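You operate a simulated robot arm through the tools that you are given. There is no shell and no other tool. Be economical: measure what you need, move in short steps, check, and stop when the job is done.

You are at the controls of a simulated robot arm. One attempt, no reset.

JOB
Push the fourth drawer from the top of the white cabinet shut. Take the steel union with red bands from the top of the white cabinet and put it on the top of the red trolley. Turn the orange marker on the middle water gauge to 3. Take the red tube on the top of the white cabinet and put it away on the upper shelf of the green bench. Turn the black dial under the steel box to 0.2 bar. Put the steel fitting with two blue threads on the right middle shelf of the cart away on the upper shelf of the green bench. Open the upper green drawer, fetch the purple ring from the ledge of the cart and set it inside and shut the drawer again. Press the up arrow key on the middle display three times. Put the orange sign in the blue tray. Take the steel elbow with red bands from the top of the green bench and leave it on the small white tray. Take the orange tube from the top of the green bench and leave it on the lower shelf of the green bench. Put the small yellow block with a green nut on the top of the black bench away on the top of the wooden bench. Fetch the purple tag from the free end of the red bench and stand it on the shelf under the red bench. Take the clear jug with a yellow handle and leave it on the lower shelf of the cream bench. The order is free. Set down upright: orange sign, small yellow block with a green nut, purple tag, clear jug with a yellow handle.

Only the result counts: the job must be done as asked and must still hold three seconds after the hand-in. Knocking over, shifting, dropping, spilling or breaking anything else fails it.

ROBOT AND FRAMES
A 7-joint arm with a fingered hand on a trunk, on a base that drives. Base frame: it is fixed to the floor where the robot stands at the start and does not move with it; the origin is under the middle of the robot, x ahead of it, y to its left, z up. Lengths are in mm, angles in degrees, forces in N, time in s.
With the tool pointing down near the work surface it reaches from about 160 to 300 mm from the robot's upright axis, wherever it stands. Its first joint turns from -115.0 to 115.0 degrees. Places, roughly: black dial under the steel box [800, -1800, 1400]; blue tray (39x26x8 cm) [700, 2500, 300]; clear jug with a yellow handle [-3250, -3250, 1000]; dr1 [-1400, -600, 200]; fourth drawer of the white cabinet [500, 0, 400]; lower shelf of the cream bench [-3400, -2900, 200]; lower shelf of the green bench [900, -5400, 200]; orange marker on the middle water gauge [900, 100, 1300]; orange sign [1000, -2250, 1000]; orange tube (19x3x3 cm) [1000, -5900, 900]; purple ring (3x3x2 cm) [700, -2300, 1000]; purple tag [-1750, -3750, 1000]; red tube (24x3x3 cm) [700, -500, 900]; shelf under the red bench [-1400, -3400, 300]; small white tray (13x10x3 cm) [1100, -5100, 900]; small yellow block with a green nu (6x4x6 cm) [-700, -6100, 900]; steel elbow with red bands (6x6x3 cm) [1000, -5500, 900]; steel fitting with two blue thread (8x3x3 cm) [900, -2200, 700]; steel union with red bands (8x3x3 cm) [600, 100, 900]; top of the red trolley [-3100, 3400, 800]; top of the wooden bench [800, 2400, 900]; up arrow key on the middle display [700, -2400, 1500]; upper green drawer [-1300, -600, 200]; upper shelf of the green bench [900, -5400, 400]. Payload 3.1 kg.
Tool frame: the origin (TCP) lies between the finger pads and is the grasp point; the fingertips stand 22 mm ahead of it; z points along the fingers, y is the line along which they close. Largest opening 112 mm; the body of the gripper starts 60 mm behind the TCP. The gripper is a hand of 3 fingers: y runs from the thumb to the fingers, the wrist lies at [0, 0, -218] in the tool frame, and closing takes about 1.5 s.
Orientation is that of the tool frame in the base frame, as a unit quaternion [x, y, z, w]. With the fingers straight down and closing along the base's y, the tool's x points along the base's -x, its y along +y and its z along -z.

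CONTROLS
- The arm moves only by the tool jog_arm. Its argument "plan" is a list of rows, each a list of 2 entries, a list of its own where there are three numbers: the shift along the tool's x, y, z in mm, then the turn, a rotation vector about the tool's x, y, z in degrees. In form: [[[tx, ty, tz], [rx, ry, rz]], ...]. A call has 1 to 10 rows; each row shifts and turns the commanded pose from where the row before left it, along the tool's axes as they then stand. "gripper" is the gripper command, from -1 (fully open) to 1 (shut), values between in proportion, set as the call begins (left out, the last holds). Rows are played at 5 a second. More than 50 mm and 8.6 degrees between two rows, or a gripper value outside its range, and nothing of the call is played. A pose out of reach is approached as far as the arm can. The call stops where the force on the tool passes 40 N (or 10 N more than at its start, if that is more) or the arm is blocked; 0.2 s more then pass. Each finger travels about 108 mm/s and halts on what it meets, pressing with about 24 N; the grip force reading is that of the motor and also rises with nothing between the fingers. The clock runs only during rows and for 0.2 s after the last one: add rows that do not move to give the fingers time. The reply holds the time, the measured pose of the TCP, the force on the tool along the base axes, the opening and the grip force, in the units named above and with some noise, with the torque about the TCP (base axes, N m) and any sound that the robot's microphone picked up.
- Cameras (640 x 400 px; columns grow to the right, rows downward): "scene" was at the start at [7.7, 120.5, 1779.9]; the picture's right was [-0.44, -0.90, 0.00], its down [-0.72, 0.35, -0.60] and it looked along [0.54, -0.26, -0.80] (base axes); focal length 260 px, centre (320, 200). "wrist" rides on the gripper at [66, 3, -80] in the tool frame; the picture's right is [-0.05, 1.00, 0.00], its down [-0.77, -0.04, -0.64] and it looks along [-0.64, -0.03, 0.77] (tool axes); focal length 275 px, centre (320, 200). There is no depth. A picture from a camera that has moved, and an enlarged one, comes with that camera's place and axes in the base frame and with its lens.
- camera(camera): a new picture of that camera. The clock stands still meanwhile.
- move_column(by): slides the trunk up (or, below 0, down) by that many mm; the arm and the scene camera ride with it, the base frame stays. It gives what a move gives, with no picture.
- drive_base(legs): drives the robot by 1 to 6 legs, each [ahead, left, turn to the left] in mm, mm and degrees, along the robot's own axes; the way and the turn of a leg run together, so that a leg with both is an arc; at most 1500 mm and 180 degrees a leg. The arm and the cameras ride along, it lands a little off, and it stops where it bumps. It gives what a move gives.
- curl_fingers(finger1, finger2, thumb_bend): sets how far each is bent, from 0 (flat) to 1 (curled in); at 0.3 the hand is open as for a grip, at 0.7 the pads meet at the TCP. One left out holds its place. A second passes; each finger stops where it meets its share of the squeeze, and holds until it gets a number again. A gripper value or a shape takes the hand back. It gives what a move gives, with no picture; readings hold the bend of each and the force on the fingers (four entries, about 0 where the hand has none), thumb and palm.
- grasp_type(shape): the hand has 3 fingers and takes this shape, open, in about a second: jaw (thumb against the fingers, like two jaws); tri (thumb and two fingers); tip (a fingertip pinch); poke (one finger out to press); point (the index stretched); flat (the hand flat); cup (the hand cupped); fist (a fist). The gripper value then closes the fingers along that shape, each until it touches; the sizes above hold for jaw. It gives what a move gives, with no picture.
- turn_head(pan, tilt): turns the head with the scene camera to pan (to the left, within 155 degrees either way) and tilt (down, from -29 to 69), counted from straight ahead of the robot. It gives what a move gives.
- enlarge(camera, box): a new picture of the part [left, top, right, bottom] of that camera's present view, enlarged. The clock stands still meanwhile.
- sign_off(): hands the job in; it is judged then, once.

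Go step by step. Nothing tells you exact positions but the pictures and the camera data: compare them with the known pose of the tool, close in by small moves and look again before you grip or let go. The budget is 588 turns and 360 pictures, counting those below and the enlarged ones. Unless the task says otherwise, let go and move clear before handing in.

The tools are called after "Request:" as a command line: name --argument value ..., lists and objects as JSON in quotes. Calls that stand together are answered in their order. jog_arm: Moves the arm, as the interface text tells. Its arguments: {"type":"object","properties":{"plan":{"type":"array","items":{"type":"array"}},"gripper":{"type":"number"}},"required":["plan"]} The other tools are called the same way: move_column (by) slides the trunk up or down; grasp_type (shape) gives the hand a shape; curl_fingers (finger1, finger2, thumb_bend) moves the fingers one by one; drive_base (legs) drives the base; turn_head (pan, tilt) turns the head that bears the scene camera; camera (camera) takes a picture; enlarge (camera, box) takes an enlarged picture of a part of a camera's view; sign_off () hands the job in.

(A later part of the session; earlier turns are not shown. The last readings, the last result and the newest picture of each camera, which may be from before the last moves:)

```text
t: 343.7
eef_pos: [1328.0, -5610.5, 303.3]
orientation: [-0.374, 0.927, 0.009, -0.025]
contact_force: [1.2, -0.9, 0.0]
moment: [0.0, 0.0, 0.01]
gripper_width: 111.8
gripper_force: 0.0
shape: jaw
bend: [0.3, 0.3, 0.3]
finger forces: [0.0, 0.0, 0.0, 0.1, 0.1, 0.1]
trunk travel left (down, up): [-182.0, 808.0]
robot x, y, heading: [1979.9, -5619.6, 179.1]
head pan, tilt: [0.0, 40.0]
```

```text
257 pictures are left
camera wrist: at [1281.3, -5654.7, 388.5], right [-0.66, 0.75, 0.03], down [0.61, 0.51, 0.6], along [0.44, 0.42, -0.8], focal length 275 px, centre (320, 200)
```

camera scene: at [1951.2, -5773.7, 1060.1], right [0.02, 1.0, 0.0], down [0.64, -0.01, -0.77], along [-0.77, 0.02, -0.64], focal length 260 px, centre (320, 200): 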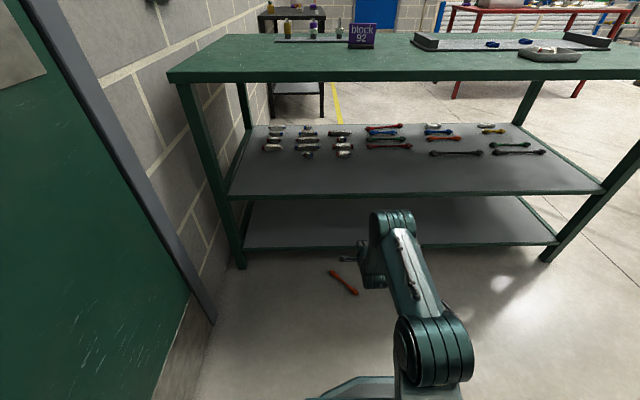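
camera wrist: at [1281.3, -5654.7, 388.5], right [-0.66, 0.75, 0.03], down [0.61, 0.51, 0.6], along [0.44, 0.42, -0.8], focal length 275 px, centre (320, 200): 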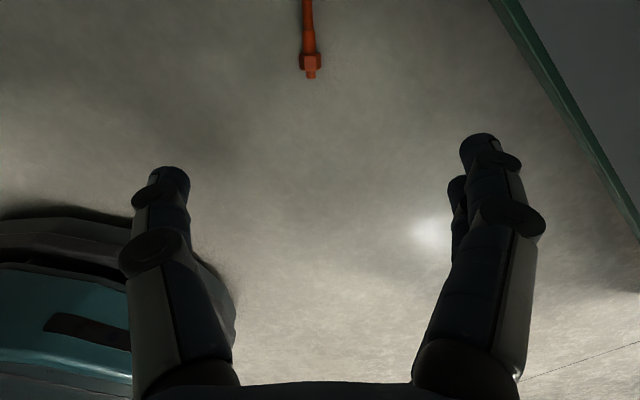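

Tube centre is near (1274,-5659). I drive over it and lower the trunk.

Request:
drive_base --legs '[[53, 50, 0]]'

Request:
move_column --by -180

Request:
camera --camera "wrist"

```text
t: 344.8
eef_pos: [1273.7, -5658.4, 304.1]
orientation: [-0.374, 0.927, 0.01, -0.025]
contact_force: [0.4, -1.2, -0.1]
moment: [0.02, 0.02, 0.0]
gripper_width: 111.9
gripper_force: 0.1
shape: jaw
bend: [0.3, 0.3, 0.3]
finger forces: [0.1, 0.0, 0.1, 0.1, 0.0, 0.0]
trunk travel left (down, up): [-182.0, 808.0]
robot x, y, heading: [1922.7, -5668.4, 178.5]
head pan, tilt: [0.0, 40.0]
```

```text
t: 346.8
eef_pos: [1272.8, -5658.0, 123.5]
orientation: [-0.374, 0.927, 0.009, -0.025]
contact_force: [0.0, 0.1, -0.2]
moment: [0.01, -0.02, 0.03]
gripper_width: 111.7
gripper_force: 0.0
shape: jaw
bend: [0.3, 0.3, 0.3]
finger forces: [0.1, 0.1, 0.0, 0.1, 0.0, 0.1]
trunk travel left (down, up): [-2.0, 988.0]
robot x, y, heading: [1922.0, -5671.4, 178.6]
head pan, tilt: [0.0, 40.0]
```

```text
256 pictures are left
camera wrist: at [1227.1, -5702.9, 208.6], right [-0.66, 0.75, 0.03], down [0.61, 0.51, 0.6], along [0.44, 0.42, -0.8], focal length 275 px, centre (320, 200)
```

wrist: 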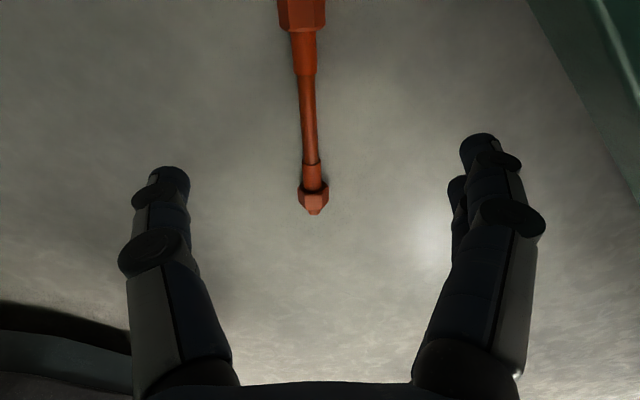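

I trim, descend with the fingers pre-closed around the tube, then close near the floor.

Request:
jog_arm --plan '[[[6, -5, 20], [0, 0, -2]], [[0, 0, 20], [0, 0, 0]], [[0, 0, 15], [0, 0, 0]], [[0, 0, 10], [0, 0, 0]], [[0, 0, 0], [0, 0, 0]], [[0, 0, 0], [0, 0, 0]]]' --gripper 0.35

Request:
camera --camera "wrist"

```text
t: 348.2
eef_pos: [1269.2, -5667.5, 58.0]
orientation: [-0.39, 0.92, 0.01, -0.025]
contact_force: [-0.8, 0.2, -0.6]
moment: [0.01, -0.01, 0.01]
gripper_width: 37.0
gripper_force: 0.1
shape: jaw
bend: [0.73, 0.73, 0.7]
finger forces: [0.1, 0.0, 0.0, 0.1, 0.1, 0.1]
trunk travel left (down, up): [-2.0, 988.0]
robot x, y, heading: [1923.6, -5670.7, 178.8]
head pan, tilt: [0.0, 40.0]
```

```text
255 pictures are left
camera wrist: at [1224.6, -5713.3, 143.4], right [-0.68, 0.73, 0.04], down [0.6, 0.53, 0.6], along [0.42, 0.43, -0.8], focal length 275 px, centre (320, 200)
```

wrist: 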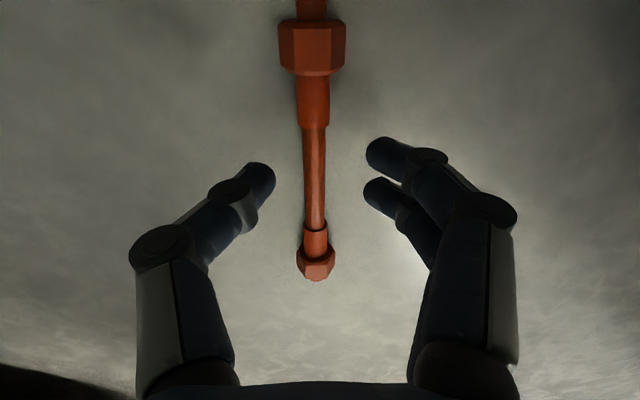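

Well centred. Down 30 mm more and close.

Request:
jog_arm --plan '[[[0, -2, 12], [0, 0, 0]], [[0, 0, 10], [0, 0, 0]], [[0, 0, 5], [0, 0, 0]], [[0, 0, 4], [0, 0, 0]]]'

Request:
jog_arm --plan '[[[0, 0, 0], [0, 0, 0]], [[0, 0, 0], [0, 0, 0]], [[0, 0, 0], [0, 0, 0]], [[0, 0, 0], [0, 0, 0]], [[0, 0, 0], [0, 0, 0]], [[0, 0, 0], [0, 0, 0]]]' --gripper 1

Request:
camera --camera "wrist"

```text
t: 349.2
eef_pos: [1278.1, -5667.4, 36.9]
orientation: [-0.39, 0.92, 0.01, -0.026]
contact_force: [0.4, -0.3, -0.3]
moment: [0.0, 0.03, 0.0]
gripper_width: 36.9
gripper_force: 0.1
shape: jaw
bend: [0.73, 0.73, 0.7]
finger forces: [0.0, 0.1, 0.1, 0.0, 0.1, 0.0]
out of reach, approached as far as the arm can: row 1, 3
trunk travel left (down, up): [-2.0, 988.0]
robot x, y, heading: [1924.8, -5672.1, 178.9]
head pan, tilt: [0.0, 40.0]
```

```text
t: 350.6
eef_pos: [1278.9, -5666.8, 36.4]
orientation: [-0.39, 0.92, 0.009, -0.025]
contact_force: [0.4, 0.0, 0.4]
moment: [-0.03, 0.02, 0.01]
gripper_width: 0.0
gripper_force: 24.1
shape: jaw
bend: [0.72, 0.72, 0.74]
finger forces: [0.0, 0.0, 0.0, 0.0, 0.1, 0.1]
trunk travel left (down, up): [-2.0, 988.0]
robot x, y, heading: [1929.7, -5673.5, 178.7]
head pan, tilt: [0.0, 40.0]
```

```text
254 pictures are left
camera wrist: at [1233.2, -5714.0, 120.8], right [-0.68, 0.73, 0.04], down [0.6, 0.53, 0.6], along [0.42, 0.43, -0.8], focal length 275 px, centre (320, 200)
```

wrist: 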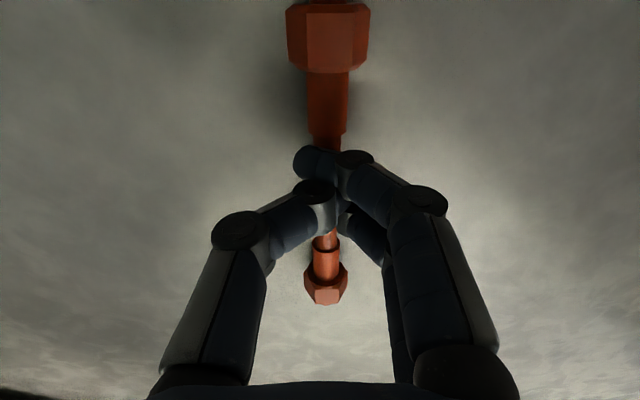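

Out of reach at this stretch. I open, lift a little, drive 150 mm closer while drawing the arm in.

Request:
jog_arm --plan '[[[0, 0, 0], [0, 0, 0]], [[0, 0, 0], [0, 0, 0]], [[0, 0, 0], [0, 0, 0]], [[0, 0, -20], [0, 0, 0]], [[0, 0, -20], [0, 0, 0]]]' --gripper 0.3

Request:
jog_arm --plan '[[[-26, -26, 0], [0, 0, 0]], [[-26, -26, 0], [0, 0, 0]], [[-26, -26, 0], [0, 0, 0]], [[-26, -26, 0], [0, 0, 0]]]'

Request:
drive_base --legs '[[150, 0, 0]]'

Request:
camera --camera "wrist"

```text
t: 351.8
eef_pos: [1279.7, -5667.5, 74.5]
orientation: [-0.39, 0.92, 0.009, -0.025]
contact_force: [0.4, 1.0, -0.3]
moment: [0.02, 0.03, -0.02]
gripper_width: 39.1
gripper_force: 0.0
shape: jaw
bend: [0.74, 0.74, 0.7]
finger forces: [0.0, 0.0, 0.0, 0.0, 0.0, 0.1]
trunk travel left (down, up): [-2.0, 988.0]
robot x, y, heading: [1925.4, -5670.9, 178.8]
head pan, tilt: [0.0, 40.0]
```

```text
t: 352.8
eef_pos: [1425.8, -5665.5, 68.8]
orientation: [-0.39, 0.921, 0.009, -0.025]
contact_force: [-0.3, 0.8, -0.4]
moment: [0.01, 0.0, -0.01]
gripper_width: 39.2
gripper_force: 0.1
shape: jaw
bend: [0.74, 0.74, 0.7]
finger forces: [0.0, 0.0, 0.0, 0.0, 0.0, 0.1]
trunk travel left (down, up): [-2.0, 988.0]
robot x, y, heading: [1925.4, -5671.6, 178.6]
head pan, tilt: [0.0, 40.0]
```

```text
t: 354.1
eef_pos: [1271.1, -5661.4, 68.7]
orientation: [-0.391, 0.92, 0.01, -0.025]
contact_force: [0.1, -0.4, 0.0]
moment: [0.01, -0.01, 0.01]
gripper_width: 38.8
gripper_force: 0.1
shape: jaw
bend: [0.74, 0.74, 0.7]
finger forces: [0.0, 0.1, 0.0, 0.0, 0.0, 0.1]
trunk travel left (down, up): [-2.0, 988.0]
robot x, y, heading: [1769.1, -5667.3, 178.9]
head pan, tilt: [0.0, 40.0]
```

```text
253 pictures are left
camera wrist: at [1226.6, -5708.3, 153.3], right [-0.68, 0.73, 0.04], down [0.6, 0.53, 0.6], along [0.42, 0.43, -0.8], focal length 275 px, centre (320, 200)
```

wrist: 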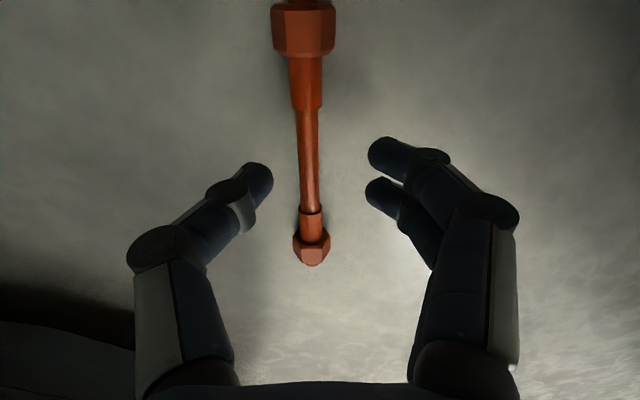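

Good. Trim and descend to z≈28, then close.

Request:
jog_arm --plan '[[[8, -3, 15], [0, 0, 0]], [[0, 0, 12], [0, 0, 0]], [[0, 0, 8], [0, 0, 0]], [[0, 0, 4], [0, 0, 0]]]'

Request:
jog_arm --plan '[[[0, 0, 0], [0, 0, 0]], [[0, 0, 0], [0, 0, 0]], [[0, 0, 0], [0, 0, 0]], [[0, 0, 0], [0, 0, 0]], [[0, 0, 0], [0, 0, 0]], [[0, 0, 0], [0, 0, 0]]]' --gripper 1

Request:
camera --camera "wrist"

```text
t: 355.1
eef_pos: [1264.7, -5670.5, 28.7]
orientation: [-0.39, 0.92, 0.01, -0.026]
contact_force: [0.1, 0.0, -0.3]
moment: [0.0, -0.01, 0.01]
gripper_width: 38.7
gripper_force: 0.1
shape: jaw
bend: [0.74, 0.74, 0.7]
finger forces: [0.1, 0.0, 0.1, 0.0, 0.0, 0.0]
trunk travel left (down, up): [-2.0, 988.0]
robot x, y, heading: [1769.6, -5666.9, 179.0]
head pan, tilt: [0.0, 40.0]
```

```text
t: 356.6
eef_pos: [1264.9, -5671.5, 29.4]
orientation: [-0.39, 0.921, 0.009, -0.025]
contact_force: [-0.4, -0.2, 2.2]
moment: [0.03, 0.01, 0.02]
gripper_width: 6.5
gripper_force: 23.7
shape: jaw
bend: [0.71, 0.7, 0.7]
finger forces: [10.1, 10.2, 0.1, 0.1, 20.6, 0.0]
trunk travel left (down, up): [-2.0, 988.0]
robot x, y, heading: [1768.5, -5668.6, 178.7]
head pan, tilt: [0.0, 40.0]
```

```text
252 pictures are left
camera wrist: at [1220.8, -5717.0, 114.4], right [-0.68, 0.73, 0.04], down [0.6, 0.53, 0.6], along [0.42, 0.43, -0.8], focal length 275 px, centre (320, 200)
```

wrist: 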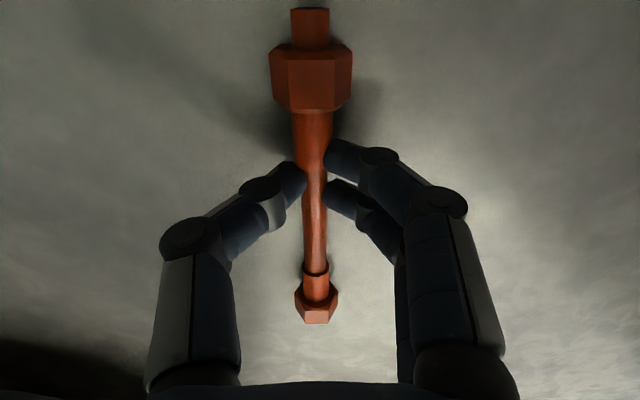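

Gripped. I lift gently by the arm, turn the tube parallel to the shelf, and tilt only 40°.

Request:
jog_arm --plan '[[[0, 0, -15], [0, 0, 0]], [[0, 0, -25], [0, 0, 0]], [[0, 0, -30], [0, 0, 0]], [[0, 0, -30], [0, 0, 0]], [[0, 0, -30], [0, 0, 0]], [[0, 0, -30], [0, 0, 0]], [[0, 0, -30], [0, 0, 0]], [[0, 0, -30], [0, 0, 0]]]'

Request:
drive_base --legs '[[-120, 0, 1]]'

Request:
jog_arm --plan '[[[0, 0, 0], [0, 0, -7.3]], [[0, 0, 0], [0, 0, -7.3]], [[0, 0, 0], [0, 0, -7.3]], [[0, 0, 0], [0, 0, -7.3]], [[0, 0, 0], [0, 0, -7.3]], [[0, 0, 0], [0, 0, -7.3]]]'

Request:
jog_arm --plan '[[[0, 0, 0], [-6, 0, 0]], [[0, 0, 0], [-6, 0, 0]], [[0, 0, 0], [-6, 0, 0]], [[0, 0, 0], [-6, 0, 0]], [[0, 0, 0], [-6, 0, 0]], [[0, 0, 0], [-6, 0, 0]], [[0, 0, 0], [-6, 0, 0]]]'

Request:
camera --camera "wrist"

Request:
camera --camera "scene"

```text
t: 358.4
eef_pos: [1275.7, -5667.9, 249.2]
orientation: [-0.39, 0.92, 0.009, -0.025]
contact_force: [0.6, 0.0, -1.3]
moment: [-0.06, 0.02, -0.01]
gripper_width: 6.3
gripper_force: 24.1
shape: jaw
bend: [0.71, 0.7, 0.7]
finger forces: [9.8, 8.8, 0.0, 0.0, 18.8, 0.1]
trunk travel left (down, up): [-2.0, 988.0]
robot x, y, heading: [1766.8, -5669.5, 178.8]
head pan, tilt: [0.0, 40.0]
```

```text
t: 359.6
eef_pos: [1396.7, -5678.1, 247.9]
orientation: [-0.398, 0.917, 0.009, -0.025]
contact_force: [-0.1, 0.4, -0.8]
moment: [-0.02, 0.07, 0.0]
gripper_width: 6.3
gripper_force: 23.8
shape: jaw
bend: [0.71, 0.7, 0.7]
finger forces: [9.7, 8.8, 0.0, 0.0, 18.7, 0.0]
trunk travel left (down, up): [-2.0, 988.0]
robot x, y, heading: [1893.4, -5668.9, 179.7]
head pan, tilt: [0.0, 40.0]
```

```text
t: 361.0
eef_pos: [1398.2, -5677.7, 250.1]
orientation: [0.711, -0.702, -0.018, 0.02]
contact_force: [0.4, 0.0, -1.3]
moment: [-0.02, 0.01, -0.02]
gripper_width: 6.3
gripper_force: 24.3
shape: jaw
bend: [0.71, 0.7, 0.7]
finger forces: [9.8, 8.6, 0.0, 0.0, 18.6, 0.0]
trunk travel left (down, up): [-2.0, 988.0]
robot x, y, heading: [1893.1, -5666.8, 179.7]
head pan, tilt: [0.0, 40.0]
```

```text
t: 362.6
eef_pos: [1391.6, -5678.4, 250.5]
orientation: [0.657, -0.648, -0.27, 0.274]
contact_force: [-0.3, -0.7, 0.4]
moment: [0.0, -0.02, -0.01]
gripper_width: 2.2
gripper_force: 24.1
shape: jaw
bend: [0.73, 0.72, 0.74]
finger forces: [0.0, 0.0, 0.0, 0.0, 0.1, 0.0]
out of reach, approached as far as the arm can: row 5
trunk travel left (down, up): [-2.0, 988.0]
robot x, y, heading: [1890.1, -5670.2, 179.8]
head pan, tilt: [0.0, 40.0]
```

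```text
251 pictures are left
camera wrist: at [1446.8, -5744.2, 310.8], right [-0.7, 0.04, 0.71], down [0.47, 0.78, 0.42], along [-0.54, 0.63, -0.57], focal length 275 px, centre (320, 200)
```

wrist: 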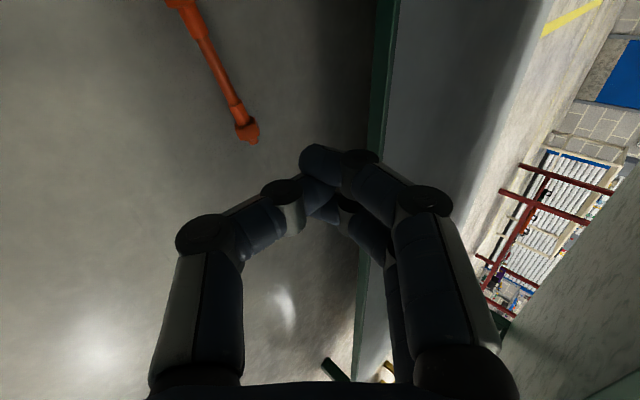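

```text
250 pictures are left
camera scene: at [1866.8, -5822.1, 880.1], right [0.0, 1.0, 0.0], down [0.64, 0.0, -0.77], along [-0.77, 0.0, -0.64], focal length 260 px, centre (320, 200)
```

scene: 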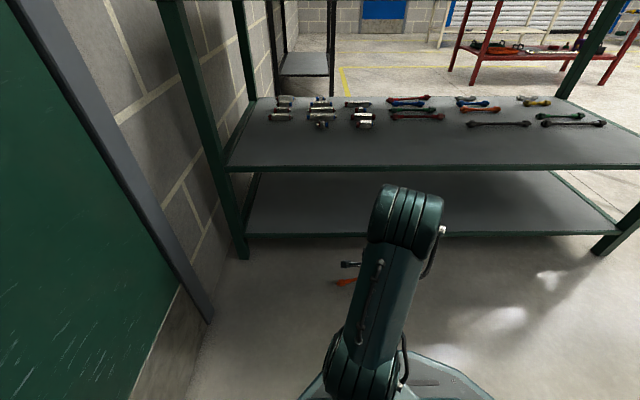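

It slipped again as the hand tilted. New approach: pick it vertically, lay it down pointing away from me, then regrip with the hand leaning forward so no tilting is needed later. First untilt and look.

Request:
jog_arm --plan '[[[0, 0, 0], [7, 0, 0]], [[0, 0, 0], [7, 0, 0]], [[0, 0, 0], [7, 0, 0]], [[0, 0, 0], [7, 0, 0]], [[0, 0, 0], [7, 0, 0]], [[0, 0, 0], [7, 0, 0]]]' --gripper -1

Request:
drive_base --legs '[[90, 0, 0]]'

Request:
camera --camera "wrist"

```text
t: 364.0
eef_pos: [1376.5, -5670.2, 249.6]
orientation: [0.707, -0.703, -0.058, 0.048]
contact_force: [-1.2, 0.0, 0.1]
moment: [0.01, 0.02, 0.02]
gripper_width: 111.9
gripper_force: 0.0
shape: jaw
bend: [0.3, 0.3, 0.3]
finger forces: [0.0, 0.0, 0.1, 0.0, 0.0, 0.1]
out of reach, approached as far as the arm can: row 4
trunk travel left (down, up): [-2.0, 988.0]
robot x, y, heading: [1891.5, -5669.2, 179.7]
head pan, tilt: [0.0, 40.0]
```

```text
t: 365.1
eef_pos: [1287.4, -5669.1, 249.4]
orientation: [0.706, -0.704, -0.059, 0.048]
contact_force: [-0.1, 1.4, -0.3]
moment: [-0.01, 0.01, 0.01]
gripper_width: 112.0
gripper_force: 0.1
shape: jaw
bend: [0.3, 0.3, 0.3]
finger forces: [0.1, 0.0, 0.0, 0.1, 0.0, 0.0]
trunk travel left (down, up): [-2.0, 988.0]
robot x, y, heading: [1802.9, -5667.0, 179.7]
head pan, tilt: [0.0, 40.0]
```

```text
249 pictures are left
camera wrist: at [1295.9, -5737.0, 330.7], right [-0.99, 0.04, 0.15], down [0.13, 0.76, 0.63], along [-0.09, 0.65, -0.76], focal length 275 px, centre (320, 200)
```

wrist: 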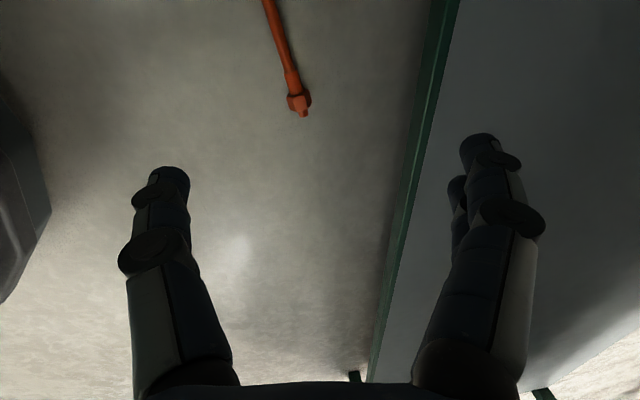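

Tube CoM is near (1294,-5705). I correct the residual tilt, move over it, and lower with pre-closed fingers.

Request:
jog_arm --plan '[[[0, 0, 0], [4.5, 0, 0]], [[0, 0, 0], [4, 0, -3.5]]]' --gripper 0.3

Request:
drive_base --legs '[[-5, 36, 0]]'

Request:
jog_arm --plan '[[[0, 0, 35], [0, 0, 0]], [[0, 0, 35], [0, 0, 0]], [[0, 0, 35], [0, 0, 0]], [[0, 0, 35], [0, 0, 0]], [[0, 0, 30], [0, 0, 0]]]'

Request:
camera --camera "wrist"

```text
t: 365.7
eef_pos: [1287.8, -5668.3, 249.7]
orientation: [0.729, -0.684, -0.007, -0.005]
contact_force: [-0.1, -0.5, -0.3]
moment: [0.06, -0.03, -0.02]
gripper_width: 39.7
gripper_force: 0.0
shape: jaw
bend: [0.73, 0.73, 0.7]
finger forces: [0.1, 0.1, 0.0, 0.1, 0.0, 0.0]
trunk travel left (down, up): [-2.0, 988.0]
robot x, y, heading: [1801.5, -5669.0, 179.6]
head pan, tilt: [0.0, 40.0]
```

```text
t: 366.6
eef_pos: [1292.7, -5706.3, 248.9]
orientation: [0.73, -0.683, -0.007, -0.004]
contact_force: [0.1, -1.0, -0.4]
moment: [-0.01, -0.04, -0.02]
gripper_width: 39.6
gripper_force: 0.1
shape: jaw
bend: [0.73, 0.73, 0.7]
finger forces: [0.0, 0.1, 0.0, 0.0, 0.1, 0.0]
trunk travel left (down, up): [-2.0, 988.0]
robot x, y, heading: [1808.2, -5705.6, 179.9]
head pan, tilt: [0.0, 40.0]
```

```text
t: 367.8
eef_pos: [1292.0, -5702.9, 82.1]
orientation: [0.73, -0.684, -0.007, -0.004]
contact_force: [-0.4, 0.8, 0.4]
moment: [-0.04, 0.02, 0.0]
gripper_width: 39.5
gripper_force: 0.2
shape: jaw
bend: [0.73, 0.73, 0.7]
finger forces: [0.0, 0.0, 0.0, 0.1, 0.0, 0.1]
trunk travel left (down, up): [-2.0, 988.0]
robot x, y, heading: [1806.9, -5708.9, 179.9]
head pan, tilt: [0.0, 40.0]
```

```text
248 pictures are left
camera wrist: at [1292.8, -5770.6, 163.1], right [-1.0, -0.02, 0.0], down [-0.01, 0.76, 0.65], along [-0.02, 0.65, -0.76], focal length 275 px, centre (320, 200)
```

wrist: 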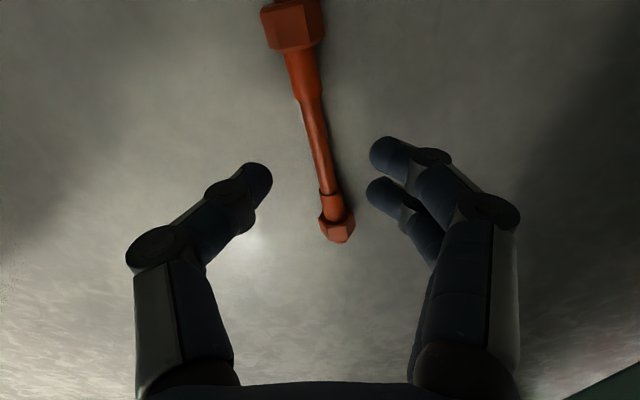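

I turn the hand 12° to match and descend, then close.

Request:
jog_arm --plan '[[[0, -3, 15], [0, 0, -6]], [[0, 0, 15], [0, 0, -6]], [[0, 0, 10], [0, 0, 0]]]'

Request:
camera --camera "wrist"

```text
t: 368.6
eef_pos: [1294.8, -5701.6, 40.0]
orientation: [0.798, -0.603, -0.007, -0.005]
contact_force: [-0.2, 0.1, 0.0]
moment: [0.03, 0.01, 0.01]
gripper_width: 39.7
gripper_force: 0.1
shape: jaw
bend: [0.73, 0.73, 0.7]
finger forces: [0.0, 0.0, 0.1, 0.0, 0.1, 0.0]
trunk travel left (down, up): [-2.0, 988.0]
robot x, y, heading: [1809.7, -5704.6, 179.6]
head pan, tilt: [0.0, 40.0]
```

```text
247 pictures are left
camera wrist: at [1308.7, -5768.8, 121.9], right [-0.97, -0.23, 0.0], down [-0.17, 0.74, 0.65], along [-0.15, 0.63, -0.76], focal length 275 px, centre (320, 200)
```

wrist: 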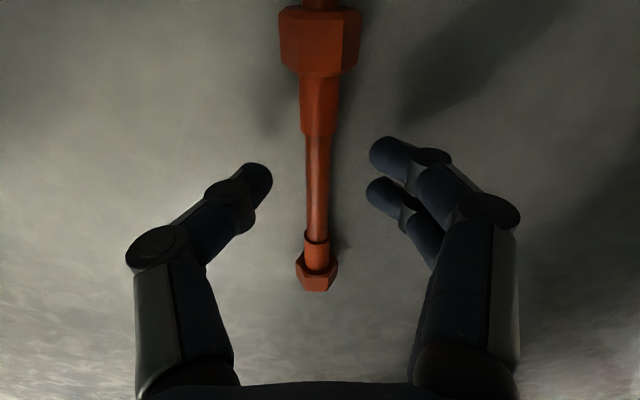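

Aligned. Down 12 mm, close, lift a little, back off, rotate the tube to point away from me.

Request:
jog_arm --plan '[[[0, 0, 7], [0, 0, 0]], [[0, 0, 5], [0, 0, 0]], [[0, 0, 0], [0, 0, 0]]]'

Request:
jog_arm --plan '[[[0, 0, 0], [0, 0, 0]], [[0, 0, 0], [0, 0, 0]], [[0, 0, 0], [0, 0, 0]], [[0, 0, 0], [0, 0, 0]], [[0, 0, 0], [0, 0, 0]], [[0, 0, 0], [0, 0, 0]]]' --gripper 1

Request:
jog_arm --plan '[[[0, 0, -10], [0, 0, 0]], [[0, 0, -15], [0, 0, 0]], [[0, 0, -15], [0, 0, 0]]]'

Request:
drive_base --legs '[[-130, 0, 0]]'

Request:
jog_arm --plan '[[[0, 0, 0], [0, 0, -7.6]], [[0, 0, 0], [0, 0, -7.6]], [[0, 0, 0], [0, 0, -7.6]], [[0, 0, 0], [0, 0, -7.6]], [[0, 0, 0], [0, 0, -7.6]], [[0, 0, 0], [0, 0, -7.6]], [[0, 0, 0], [0, 0, -7.6]], [[0, 0, 0], [0, 0, -7.6]], [[0, 0, 0], [0, 0, -7.6]], [[0, 0, 0], [0, 0, -7.6]]]'

Request:
camera --camera "wrist"

```text
t: 369.4
eef_pos: [1294.0, -5700.8, 29.6]
orientation: [0.798, -0.603, -0.007, -0.005]
contact_force: [0.0, -0.3, -0.2]
moment: [-0.01, -0.02, 0.0]
gripper_width: 39.4
gripper_force: 0.1
shape: jaw
bend: [0.73, 0.73, 0.7]
finger forces: [0.0, 0.0, 0.0, 0.0, 0.0, 0.0]
trunk travel left (down, up): [-2.0, 988.0]
robot x, y, heading: [1809.7, -5706.7, 179.9]
head pan, tilt: [0.0, 40.0]
```

```text
t: 370.8
eef_pos: [1295.3, -5700.4, 30.0]
orientation: [0.797, -0.603, -0.008, -0.006]
contact_force: [-0.3, -0.1, 2.5]
moment: [-0.03, 0.0, -0.03]
gripper_width: 6.2
gripper_force: 24.0
shape: jaw
bend: [0.71, 0.71, 0.7]
finger forces: [10.5, 10.3, 0.0, 0.0, 20.6, 0.1]
trunk travel left (down, up): [-2.0, 988.0]
robot x, y, heading: [1807.7, -5709.0, 179.8]
head pan, tilt: [0.0, 40.0]
```

```text
t: 371.6
eef_pos: [1295.2, -5701.8, 68.2]
orientation: [0.798, -0.602, -0.006, -0.006]
contact_force: [0.8, -0.1, -0.8]
moment: [0.01, -0.01, -0.02]
gripper_width: 5.8
gripper_force: 23.7
shape: jaw
bend: [0.71, 0.71, 0.7]
finger forces: [9.9, 8.8, 0.0, 0.0, 18.7, 0.0]
trunk travel left (down, up): [-2.0, 988.0]
robot x, y, heading: [1809.5, -5705.7, 179.7]
head pan, tilt: [0.0, 40.0]
```

```text
t: 372.9
eef_pos: [1427.8, -5702.8, 67.7]
orientation: [0.799, -0.602, -0.007, -0.006]
contact_force: [0.1, 0.3, -0.4]
moment: [-0.03, 0.02, -0.03]
gripper_width: 6.1
gripper_force: 24.3
shape: jaw
bend: [0.71, 0.71, 0.7]
finger forces: [9.8, 8.8, 0.0, 0.1, 18.6, 0.1]
trunk travel left (down, up): [-2.0, 988.0]
robot x, y, heading: [1940.5, -5705.5, 179.6]
head pan, tilt: [0.0, 40.0]
```

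```text
t: 375.1
eef_pos: [1426.1, -5704.3, 67.5]
orientation: [1.0, 0.018, -0.001, -0.009]
contact_force: [-0.1, 0.0, -1.6]
moment: [-0.01, -0.04, -0.01]
gripper_width: 6.4
gripper_force: 24.1
shape: jaw
bend: [0.71, 0.71, 0.7]
finger forces: [10.0, 8.6, 0.0, 0.1, 18.3, 0.1]
trunk travel left (down, up): [-2.0, 988.0]
robot x, y, heading: [1940.8, -5706.4, 180.2]
head pan, tilt: [0.0, 40.0]
```

```text
246 pictures are left
camera wrist: at [1493.0, -5707.0, 150.3], right [-0.01, -1.0, -0.02], down [-0.77, 0.0, 0.64], along [-0.64, 0.02, -0.77], focal length 275 px, centre (320, 200)
```

wrist: 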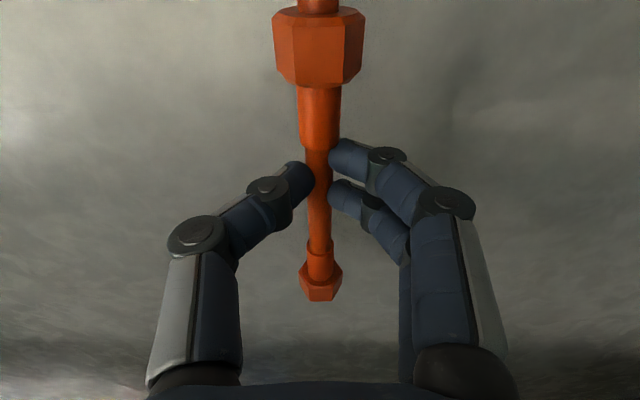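

The big nut is toward me now. I lay it down, open, lift, and test the forward lean.

Request:
jog_arm --plan '[[[0, 0, 15], [0, 0, 0]], [[0, 0, 12], [0, 0, 0]], [[0, 0, 6], [0, 0, 0]], [[0, 0, 4], [0, 0, 0]], [[0, 0, 0], [0, 0, 0]]]'

Request:
jog_arm --plan '[[[0, 0, 0], [0, 0, 0]], [[0, 0, 0], [0, 0, 0]], [[0, 0, 0], [0, 0, 0]], [[0, 0, 0], [0, 0, 0]]]' --gripper 0.3

Request:
jog_arm --plan '[[[0, 0, -25], [0, 0, 0]], [[0, 0, -25], [0, 0, 0]], [[0, 0, 0], [0, -8, 0]], [[0, 0, 0], [0, -8, 0]], [[0, 0, 0], [0, -8, 0]], [[0, 0, 0], [0, -8, 0]], [[0, 0, 0], [0, -8, 0]]]'

Request:
camera --camera "wrist"

Request:
camera --camera "scene"

```text
t: 376.2
eef_pos: [1428.2, -5702.9, 33.1]
orientation: [1.0, 0.017, -0.002, -0.009]
contact_force: [0.1, -0.5, -0.8]
moment: [0.0, 0.03, -0.01]
gripper_width: 6.4
gripper_force: 23.8
shape: jaw
bend: [0.71, 0.71, 0.7]
finger forces: [9.3, 9.4, 0.1, 0.0, 18.4, 0.1]
trunk travel left (down, up): [-2.0, 988.0]
robot x, y, heading: [1941.9, -5708.2, 179.8]
head pan, tilt: [0.0, 40.0]
```

```text
t: 377.2
eef_pos: [1428.3, -5703.9, 33.3]
orientation: [1.0, 0.016, -0.002, -0.009]
contact_force: [-0.6, -1.1, 0.5]
moment: [0.02, -0.02, 0.01]
gripper_width: 38.6
gripper_force: 0.1
shape: jaw
bend: [0.74, 0.74, 0.7]
finger forces: [0.0, 0.0, 0.1, 0.0, 0.0, 0.0]
trunk travel left (down, up): [-2.0, 988.0]
robot x, y, heading: [1941.6, -5705.1, 179.9]
head pan, tilt: [0.0, 40.0]
```

```text
t: 378.9
eef_pos: [1418.2, -5693.7, 80.7]
orientation: [0.955, 0.021, -0.294, -0.014]
contact_force: [0.0, 0.4, -0.3]
moment: [0.03, 0.01, 0.01]
gripper_width: 39.0
gripper_force: 0.1
shape: jaw
bend: [0.74, 0.74, 0.7]
finger forces: [0.0, 0.1, 0.0, 0.1, 0.1, 0.0]
out of reach, approached as far as the arm can: row 3, 4
trunk travel left (down, up): [-2.0, 988.0]
robot x, y, heading: [1940.6, -5707.7, 180.0]
head pan, tilt: [0.0, 40.0]
```

```text
245 pictures are left
camera wrist: at [1517.1, -5695.2, 111.7], right [-0.01, -1.0, -0.01], down [-0.28, -0.01, 0.96], along [-0.96, 0.01, -0.28], focal length 275 px, centre (320, 200)
```

wrist: 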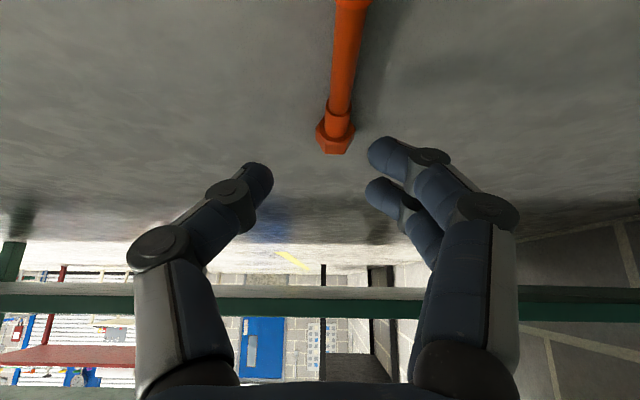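

```text
244 pictures are left
camera scene: at [1915.2, -5858.7, 880.1], right [0.0, 1.0, 0.0], down [0.64, 0.0, -0.77], along [-0.77, 0.0, -0.64], focal length 260 px, centre (320, 200)
```

scene: 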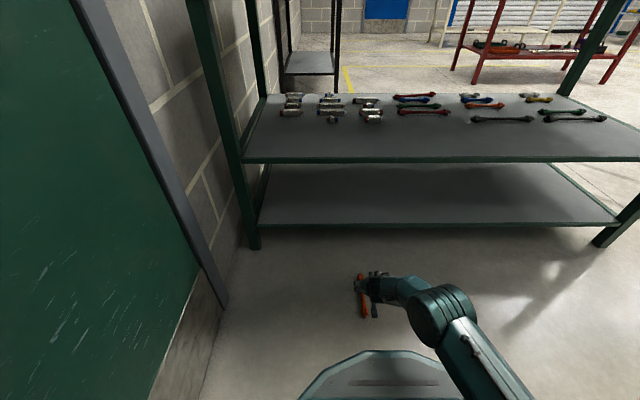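

Leaning along the tube gives a poor two-finger grip. I'll instead rehearse, without the tube, a jerk-free path for the sideways tilt at low height.

Request:
jog_arm --plan '[[[0, 0, -40], [0, 7, 0]], [[0, 0, -40], [0, 7, 0]], [[0, 0, -40], [0, 7, 0]], [[0, 0, -30], [0, 7, 0]], [[0, 0, -20], [0, 6, 0]]]'

Request:
jog_arm --plan '[[[0, 0, 0], [0, 0, 8.5]], [[0, 0, 0], [0, 0, 8.5]], [[0, 0, 0], [0, 0, 8.5]], [[0, 0, 0], [0, 0, 8.5]], [[0, 0, 0], [0, 0, 8.5]], [[0, 0, 0], [0, 0, 8.5]], [[0, 0, 0], [0, 0, 8.5]], [[0, 0, 0], [0, 0, 8.5]], [[0, 0, 0], [0, 0, 8.5]], [[0, 0, 0], [0, 0, 8.5]]]'

Request:
jog_arm --plan '[[[0, 20, 0], [0, 0, 5]], [[0, 20, 0], [0, 0, 0]], [[0, 20, 0], [0, 0, 0]], [[0, 20, 0], [0, 0, 0]], [[0, 20, 0], [0, 0, 0]]]'

Request:
jog_arm --plan '[[[0, 0, 0], [-5, 0, 0]], [[0, 0, 0], [-5, 0, 0]], [[0, 0, 0], [-5, 0, 0]], [[0, 0, 0], [-5, 0, 0]], [[0, 0, 0], [-5, 0, 0]], [[0, 0, 0], [-5, 0, 0]], [[0, 0, 0], [-5, 0, 0]], [[0, 0, 0], [-5, 0, 0]], [[0, 0, 0], [-5, 0, 0]]]'

```text
t: 380.1
eef_pos: [1482.3, -5695.6, 234.6]
orientation: [1.0, 0.016, 0.0, -0.02]
contact_force: [0.4, 0.4, 0.7]
moment: [-0.05, -0.01, -0.01]
gripper_width: 38.9
gripper_force: 0.1
shape: jaw
bend: [0.74, 0.74, 0.7]
finger forces: [0.0, 0.0, 0.0, 0.0, 0.0, 0.0]
trunk travel left (down, up): [-2.0, 988.0]
robot x, y, heading: [1943.2, -5706.4, 179.9]
head pan, tilt: [0.0, 40.0]
```

```text
t: 382.2
eef_pos: [1482.4, -5696.4, 235.2]
orientation: [0.746, -0.665, -0.014, -0.013]
contact_force: [-0.1, -1.0, 0.5]
moment: [0.01, 0.0, -0.03]
gripper_width: 39.1
gripper_force: 0.1
shape: jaw
bend: [0.74, 0.74, 0.7]
finger forces: [0.0, 0.1, 0.0, 0.1, 0.0, 0.0]
trunk travel left (down, up): [-2.0, 988.0]
robot x, y, heading: [1941.7, -5705.0, 179.9]
head pan, tilt: [0.0, 40.0]
```

```text
t: 383.4
eef_pos: [1383.5, -5702.8, 235.4]
orientation: [0.717, -0.697, -0.015, -0.012]
contact_force: [0.2, 0.4, 0.1]
moment: [-0.02, 0.02, 0.0]
gripper_width: 39.0
gripper_force: 0.1
shape: jaw
bend: [0.74, 0.74, 0.7]
finger forces: [0.0, 0.0, 0.0, 0.1, 0.0, 0.0]
trunk travel left (down, up): [-2.0, 988.0]
robot x, y, heading: [1942.8, -5706.5, 179.9]
head pan, tilt: [0.0, 40.0]
```

```text
t: 385.4
eef_pos: [1384.1, -5701.7, 236.2]
orientation: [0.667, -0.638, -0.28, 0.264]
contact_force: [0.4, -0.4, 0.2]
moment: [0.0, 0.01, 0.02]
gripper_width: 39.2
gripper_force: 0.1
shape: jaw
bend: [0.74, 0.74, 0.7]
finger forces: [0.0, 0.0, 0.0, 0.0, 0.0, 0.1]
trunk travel left (down, up): [-2.0, 988.0]
robot x, y, heading: [1940.2, -5703.8, 179.9]
head pan, tilt: [0.0, 40.0]
```

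That path is smooth. I test lowering to shelf height at this tilt too.

Request:
jog_arm --plan '[[[0, -14, 14], [0, 0, 0]], [[0, -14, 14], [0, 0, 0]], [[0, -14, 14], [0, 0, 0]]]'

Request:
jog_arm --plan '[[[0, 14, -14], [0, 0, 0]], [[0, 14, -14], [0, 0, 0]], [[0, 14, -14], [0, 0, 0]], [[0, 0, 0], [9, 0, 0]]]'

```text
t: 386.2
eef_pos: [1379.8, -5699.0, 177.0]
orientation: [0.669, -0.637, -0.28, 0.263]
contact_force: [0.2, -0.8, -0.7]
moment: [0.02, -0.03, -0.02]
gripper_width: 39.1
gripper_force: 0.0
shape: jaw
bend: [0.74, 0.74, 0.7]
finger forces: [0.1, 0.0, 0.0, 0.1, 0.0, 0.0]
trunk travel left (down, up): [-2.0, 988.0]
robot x, y, heading: [1941.0, -5703.4, 179.9]
head pan, tilt: [0.0, 40.0]
```

```text
refused: row 4 steps farther than a row can; nothing moved
```

The rehearsal works. I return to vertical over the tube.

Request:
jog_arm --plan '[[[0, 14, -14], [0, 0, 0]], [[0, 14, -14], [0, 0, 0]], [[0, 14, -14], [0, 0, 0]], [[0, 0, 0], [7.5, 0, 0]], [[0, 0, 0], [7.5, 0, 0]], [[0, 0, 0], [7.5, 0, 0]], [[0, 0, 0], [7.5, 0, 0]], [[0, 0, 0], [7.5, 0, 0]], [[0, 0, 0], [7.5, 0, 0]]]'

Request:
jog_arm --plan '[[[0, -22, 0], [0, 0, 0]], [[0, -22, 0], [0, 0, 0]], [[0, 0, 0], [0, 0, -8.5]], [[0, 0, 0], [0, 0, -8.5]], [[0, 0, 0], [0, 0, -8.5]], [[0, 0, 0], [0, 0, -8.5]], [[0, 0, 0], [0, 0, -8.5]], [[0, 0, 0], [0, 0, -8.5]], [[0, 0, 0], [0, 0, -8.5]], [[0, 0, 0], [0, 0, -8.5]]]'

Request:
jog_arm --plan '[[[0, 0, 30], [0, 0, -8.5]], [[0, 0, 30], [0, 0, -8.5]], [[0, 0, 30], [0, 0, -3]], [[0, 0, 30], [0, 0, 0]], [[0, 0, 30], [0, 0, 0]]]'

Request:
camera --camera "wrist"

```text
t: 388.2
eef_pos: [1383.1, -5702.2, 237.0]
orientation: [0.718, -0.696, -0.014, -0.012]
contact_force: [-0.2, -0.1, -0.7]
moment: [0.03, 0.01, -0.02]
gripper_width: 39.1
gripper_force: 0.0
shape: jaw
bend: [0.74, 0.74, 0.7]
finger forces: [0.1, 0.0, 0.1, 0.1, 0.0, 0.0]
trunk travel left (down, up): [-2.0, 988.0]
robot x, y, heading: [1936.6, -5701.5, 179.9]
head pan, tilt: [0.0, 40.0]
```

```text
t: 390.4
eef_pos: [1426.0, -5700.1, 237.2]
orientation: [0.984, -0.176, -0.006, -0.019]
contact_force: [-0.6, -0.1, 1.2]
moment: [0.0, -0.05, -0.04]
gripper_width: 39.0
gripper_force: 0.2
shape: jaw
bend: [0.74, 0.74, 0.7]
finger forces: [0.0, 0.0, 0.0, 0.0, 0.1, 0.0]
trunk travel left (down, up): [-2.0, 988.0]
robot x, y, heading: [1938.8, -5705.3, 180.2]
head pan, tilt: [0.0, 40.0]
```

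```text
t: 391.6
eef_pos: [1427.6, -5695.2, 85.8]
orientation: [1.0, -0.002, -0.002, -0.019]
contact_force: [0.2, -1.1, 0.3]
moment: [0.01, -0.03, -0.02]
gripper_width: 38.8
gripper_force: 0.1
shape: jaw
bend: [0.74, 0.74, 0.7]
finger forces: [0.0, 0.2, 0.1, 0.0, 0.0, 0.0]
trunk travel left (down, up): [-2.0, 988.0]
robot x, y, heading: [1939.1, -5705.9, 180.0]
head pan, tilt: [0.0, 40.0]
```

```text
243 pictures are left
camera wrist: at [1493.5, -5702.5, 166.4], right [-0.05, -1.0, -0.04], down [-0.77, 0.02, 0.64], along [-0.64, 0.06, -0.77], focal length 275 px, centre (320, 200)
```

wrist: 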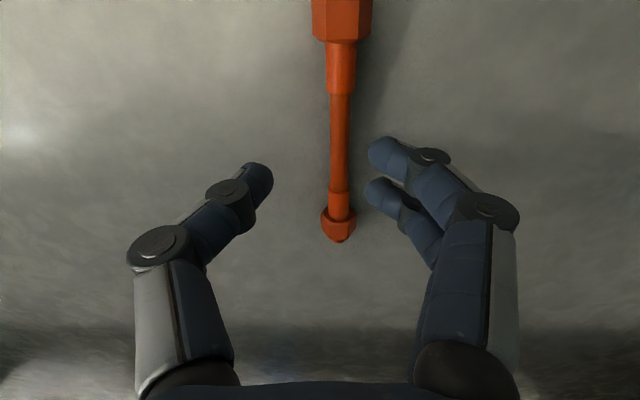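

Trim 11 mm sideways, descend and grip.

Request:
jog_arm --plan '[[[3, 11, 20], [0, 0, 0]], [[0, 0, 20], [0, 0, 0]], [[0, 0, 10], [0, 0, 0]], [[0, 0, 6], [0, 0, 0]]]'

Request:
camera --camera "wrist"

Request:
jog_arm --plan '[[[0, 0, 0], [0, 0, 0]], [[0, 0, 0], [0, 0, 0]], [[0, 0, 0], [0, 0, 0]], [[0, 0, 0], [0, 0, 0]], [[0, 0, 0], [0, 0, 0]], [[0, 0, 0], [0, 0, 0]]]' --gripper 1

Request:
camera --camera "wrist"

```text
t: 392.6
eef_pos: [1426.1, -5703.8, 29.8]
orientation: [1.0, -0.003, -0.003, -0.019]
contact_force: [0.3, -0.3, 0.1]
moment: [0.02, 0.0, 0.0]
gripper_width: 38.9
gripper_force: 0.1
shape: jaw
bend: [0.74, 0.74, 0.7]
finger forces: [0.0, 0.1, 0.1, 0.1, 0.0, 0.0]
trunk travel left (down, up): [-2.0, 988.0]
robot x, y, heading: [1942.7, -5705.9, 179.8]
head pan, tilt: [0.0, 40.0]
```

```text
242 pictures are left
camera wrist: at [1493.0, -5710.0, 111.0], right [-0.05, -1.0, -0.04], down [-0.77, 0.01, 0.64], along [-0.64, 0.06, -0.77], focal length 275 px, centre (320, 200)
```

wrist: 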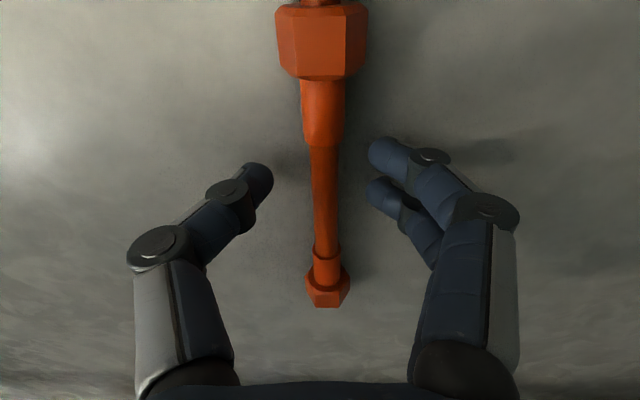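

```text
t: 394.1
eef_pos: [1428.1, -5702.8, 29.8]
orientation: [1.0, -0.003, -0.003, -0.019]
contact_force: [0.3, 0.3, 3.0]
moment: [0.0, 0.01, -0.04]
gripper_width: 6.2
gripper_force: 24.0
shape: jaw
bend: [0.71, 0.71, 0.7]
finger forces: [10.1, 10.2, 0.0, 0.0, 21.0, 0.1]
trunk travel left (down, up): [-2.0, 988.0]
robot x, y, heading: [1940.3, -5703.8, 179.5]
head pan, tilt: [0.0, 40.0]
```

```text
241 pictures are left
camera wrist: at [1493.1, -5710.1, 111.2], right [-0.05, -1.0, -0.04], down [-0.77, 0.01, 0.64], along [-0.64, 0.06, -0.77], focal length 275 px, centre (320, 200)
```

wrist: 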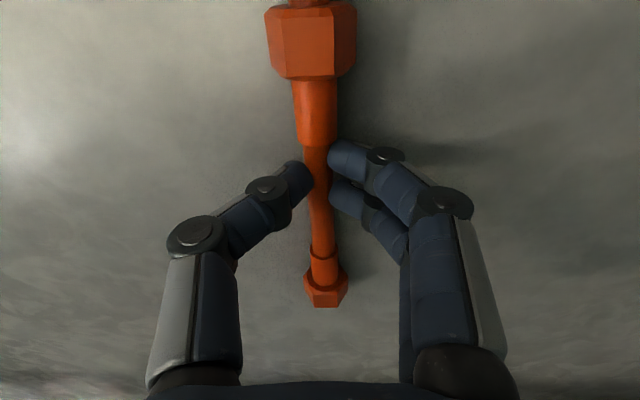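

Gripped. Lift, roll back to lateral with gentle rows.

Request:
jog_arm --plan '[[[0, 0, -10], [0, 0, 0]], [[0, 0, -20], [0, 0, 0]], [[0, 0, -25], [0, 0, 0]], [[0, 0, -25], [0, 0, 0]], [[0, 0, -25], [0, 0, 0]], [[0, 0, -25], [0, 0, 0]], [[0, 0, -25], [0, 0, 0]], [[0, 0, -25], [0, 0, 0]], [[0, 0, -20], [0, 0, 0]], [[0, 0, -8], [0, 0, 0]]]'

Request:
jog_arm --plan '[[[0, 0, 0], [0, 0, 5]], [[0, 0, 0], [0, 0, 8]], [[0, 0, 0], [0, 0, 8]], [[0, 0, 0], [0, 0, 8]], [[0, 0, 0], [0, 0, 8]], [[0, 0, 0], [0, 0, 8]], [[0, 0, 0], [0, 0, 8]], [[0, 0, 0], [0, 0, 8]], [[0, 0, 0], [0, 0, 8]], [[0, 0, 0], [0, 0, 8]]]'

Request:
jog_arm --plan '[[[0, 5, 0], [0, 0, 8]], [[0, 10, 0], [0, 0, 4]], [[0, 12, 0], [0, 0, 0]], [[0, 12, 0], [0, 0, 0]], [[0, 5, 0], [0, 0, 0]], [[0, 0, 0], [0, 0, 0]]]'

Request:
jog_arm --plan '[[[0, 0, 0], [-2, 0, 0]], [[0, 0, 0], [-4, 0, 0]], [[0, 0, 0], [-4, 0, 0]], [[0, 0, 0], [-4, 0, 0]], [[0, 0, 0], [-4, 0, 0]], [[0, 0, 0], [-4, 0, 0]], [[0, 0, 0], [-4, 0, 0]], [[0, 0, 0], [-4, 0, 0]], [[0, 0, 0], [-3, 0, 0]], [[0, 0, 0], [-2, 0, 0]]]'

Request:
camera --camera "wrist"

```text
t: 396.2
eef_pos: [1428.3, -5712.1, 238.9]
orientation: [1.0, -0.002, -0.003, -0.019]
contact_force: [-0.1, 0.7, -0.8]
moment: [0.03, -0.02, -0.03]
gripper_width: 5.8
gripper_force: 24.2
shape: jaw
bend: [0.71, 0.71, 0.7]
finger forces: [10.1, 9.3, 0.0, 0.0, 19.2, 0.0]
trunk travel left (down, up): [-2.0, 988.0]
robot x, y, heading: [1942.4, -5706.8, 179.8]
head pan, tilt: [0.0, 40.0]
```

```text
t: 398.4
eef_pos: [1429.5, -5711.4, 237.2]
orientation: [0.78, -0.625, -0.013, -0.014]
contact_force: [-0.4, -0.9, -0.8]
moment: [0.01, 0.02, 0.0]
gripper_width: 5.4
gripper_force: 23.6
shape: jaw
bend: [0.71, 0.71, 0.7]
finger forces: [10.0, 9.2, 0.0, 0.0, 19.1, 0.0]
trunk travel left (down, up): [-2.0, 988.0]
robot x, y, heading: [1943.7, -5706.9, 179.8]
head pan, tilt: [0.0, 40.0]
```

```text
t: 399.9
eef_pos: [1384.7, -5713.4, 237.3]
orientation: [0.711, -0.703, -0.015, -0.012]
contact_force: [0.4, 0.3, -0.8]
moment: [0.0, 0.03, -0.02]
gripper_width: 5.6
gripper_force: 23.4
shape: jaw
bend: [0.71, 0.71, 0.7]
finger forces: [10.0, 8.9, 0.0, 0.0, 18.8, 0.0]
trunk travel left (down, up): [-2.0, 988.0]
robot x, y, heading: [1944.4, -5705.8, 180.0]
head pan, tilt: [0.0, 40.0]
```

```text
t: 402.1
eef_pos: [1385.7, -5712.2, 238.1]
orientation: [0.682, -0.665, -0.226, 0.203]
contact_force: [0.8, 1.2, -1.1]
moment: [-0.01, 0.0, -0.01]
gripper_width: 5.3
gripper_force: 24.4
shape: jaw
bend: [0.71, 0.71, 0.7]
finger forces: [8.9, 7.4, 0.0, 0.0, 17.3, 0.1]
trunk travel left (down, up): [-2.0, 988.0]
robot x, y, heading: [1939.3, -5706.4, 179.6]
head pan, tilt: [0.0, 40.0]
```

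```text
240 pictures are left
camera wrist: at [1429.9, -5782.1, 304.2], right [-0.82, 0.01, 0.58], down [0.39, 0.76, 0.53], along [-0.43, 0.65, -0.62], focal length 275 px, centre (320, 200)
```

wrist: 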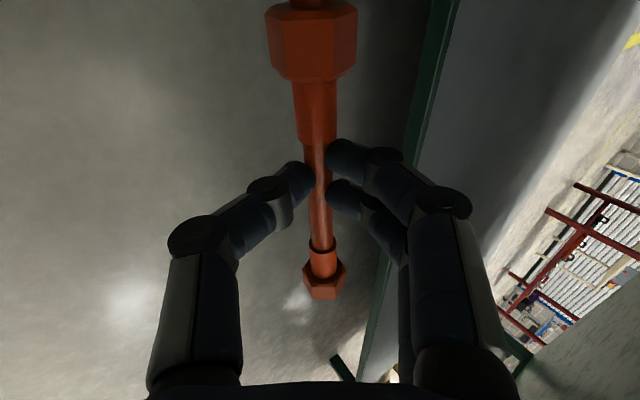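

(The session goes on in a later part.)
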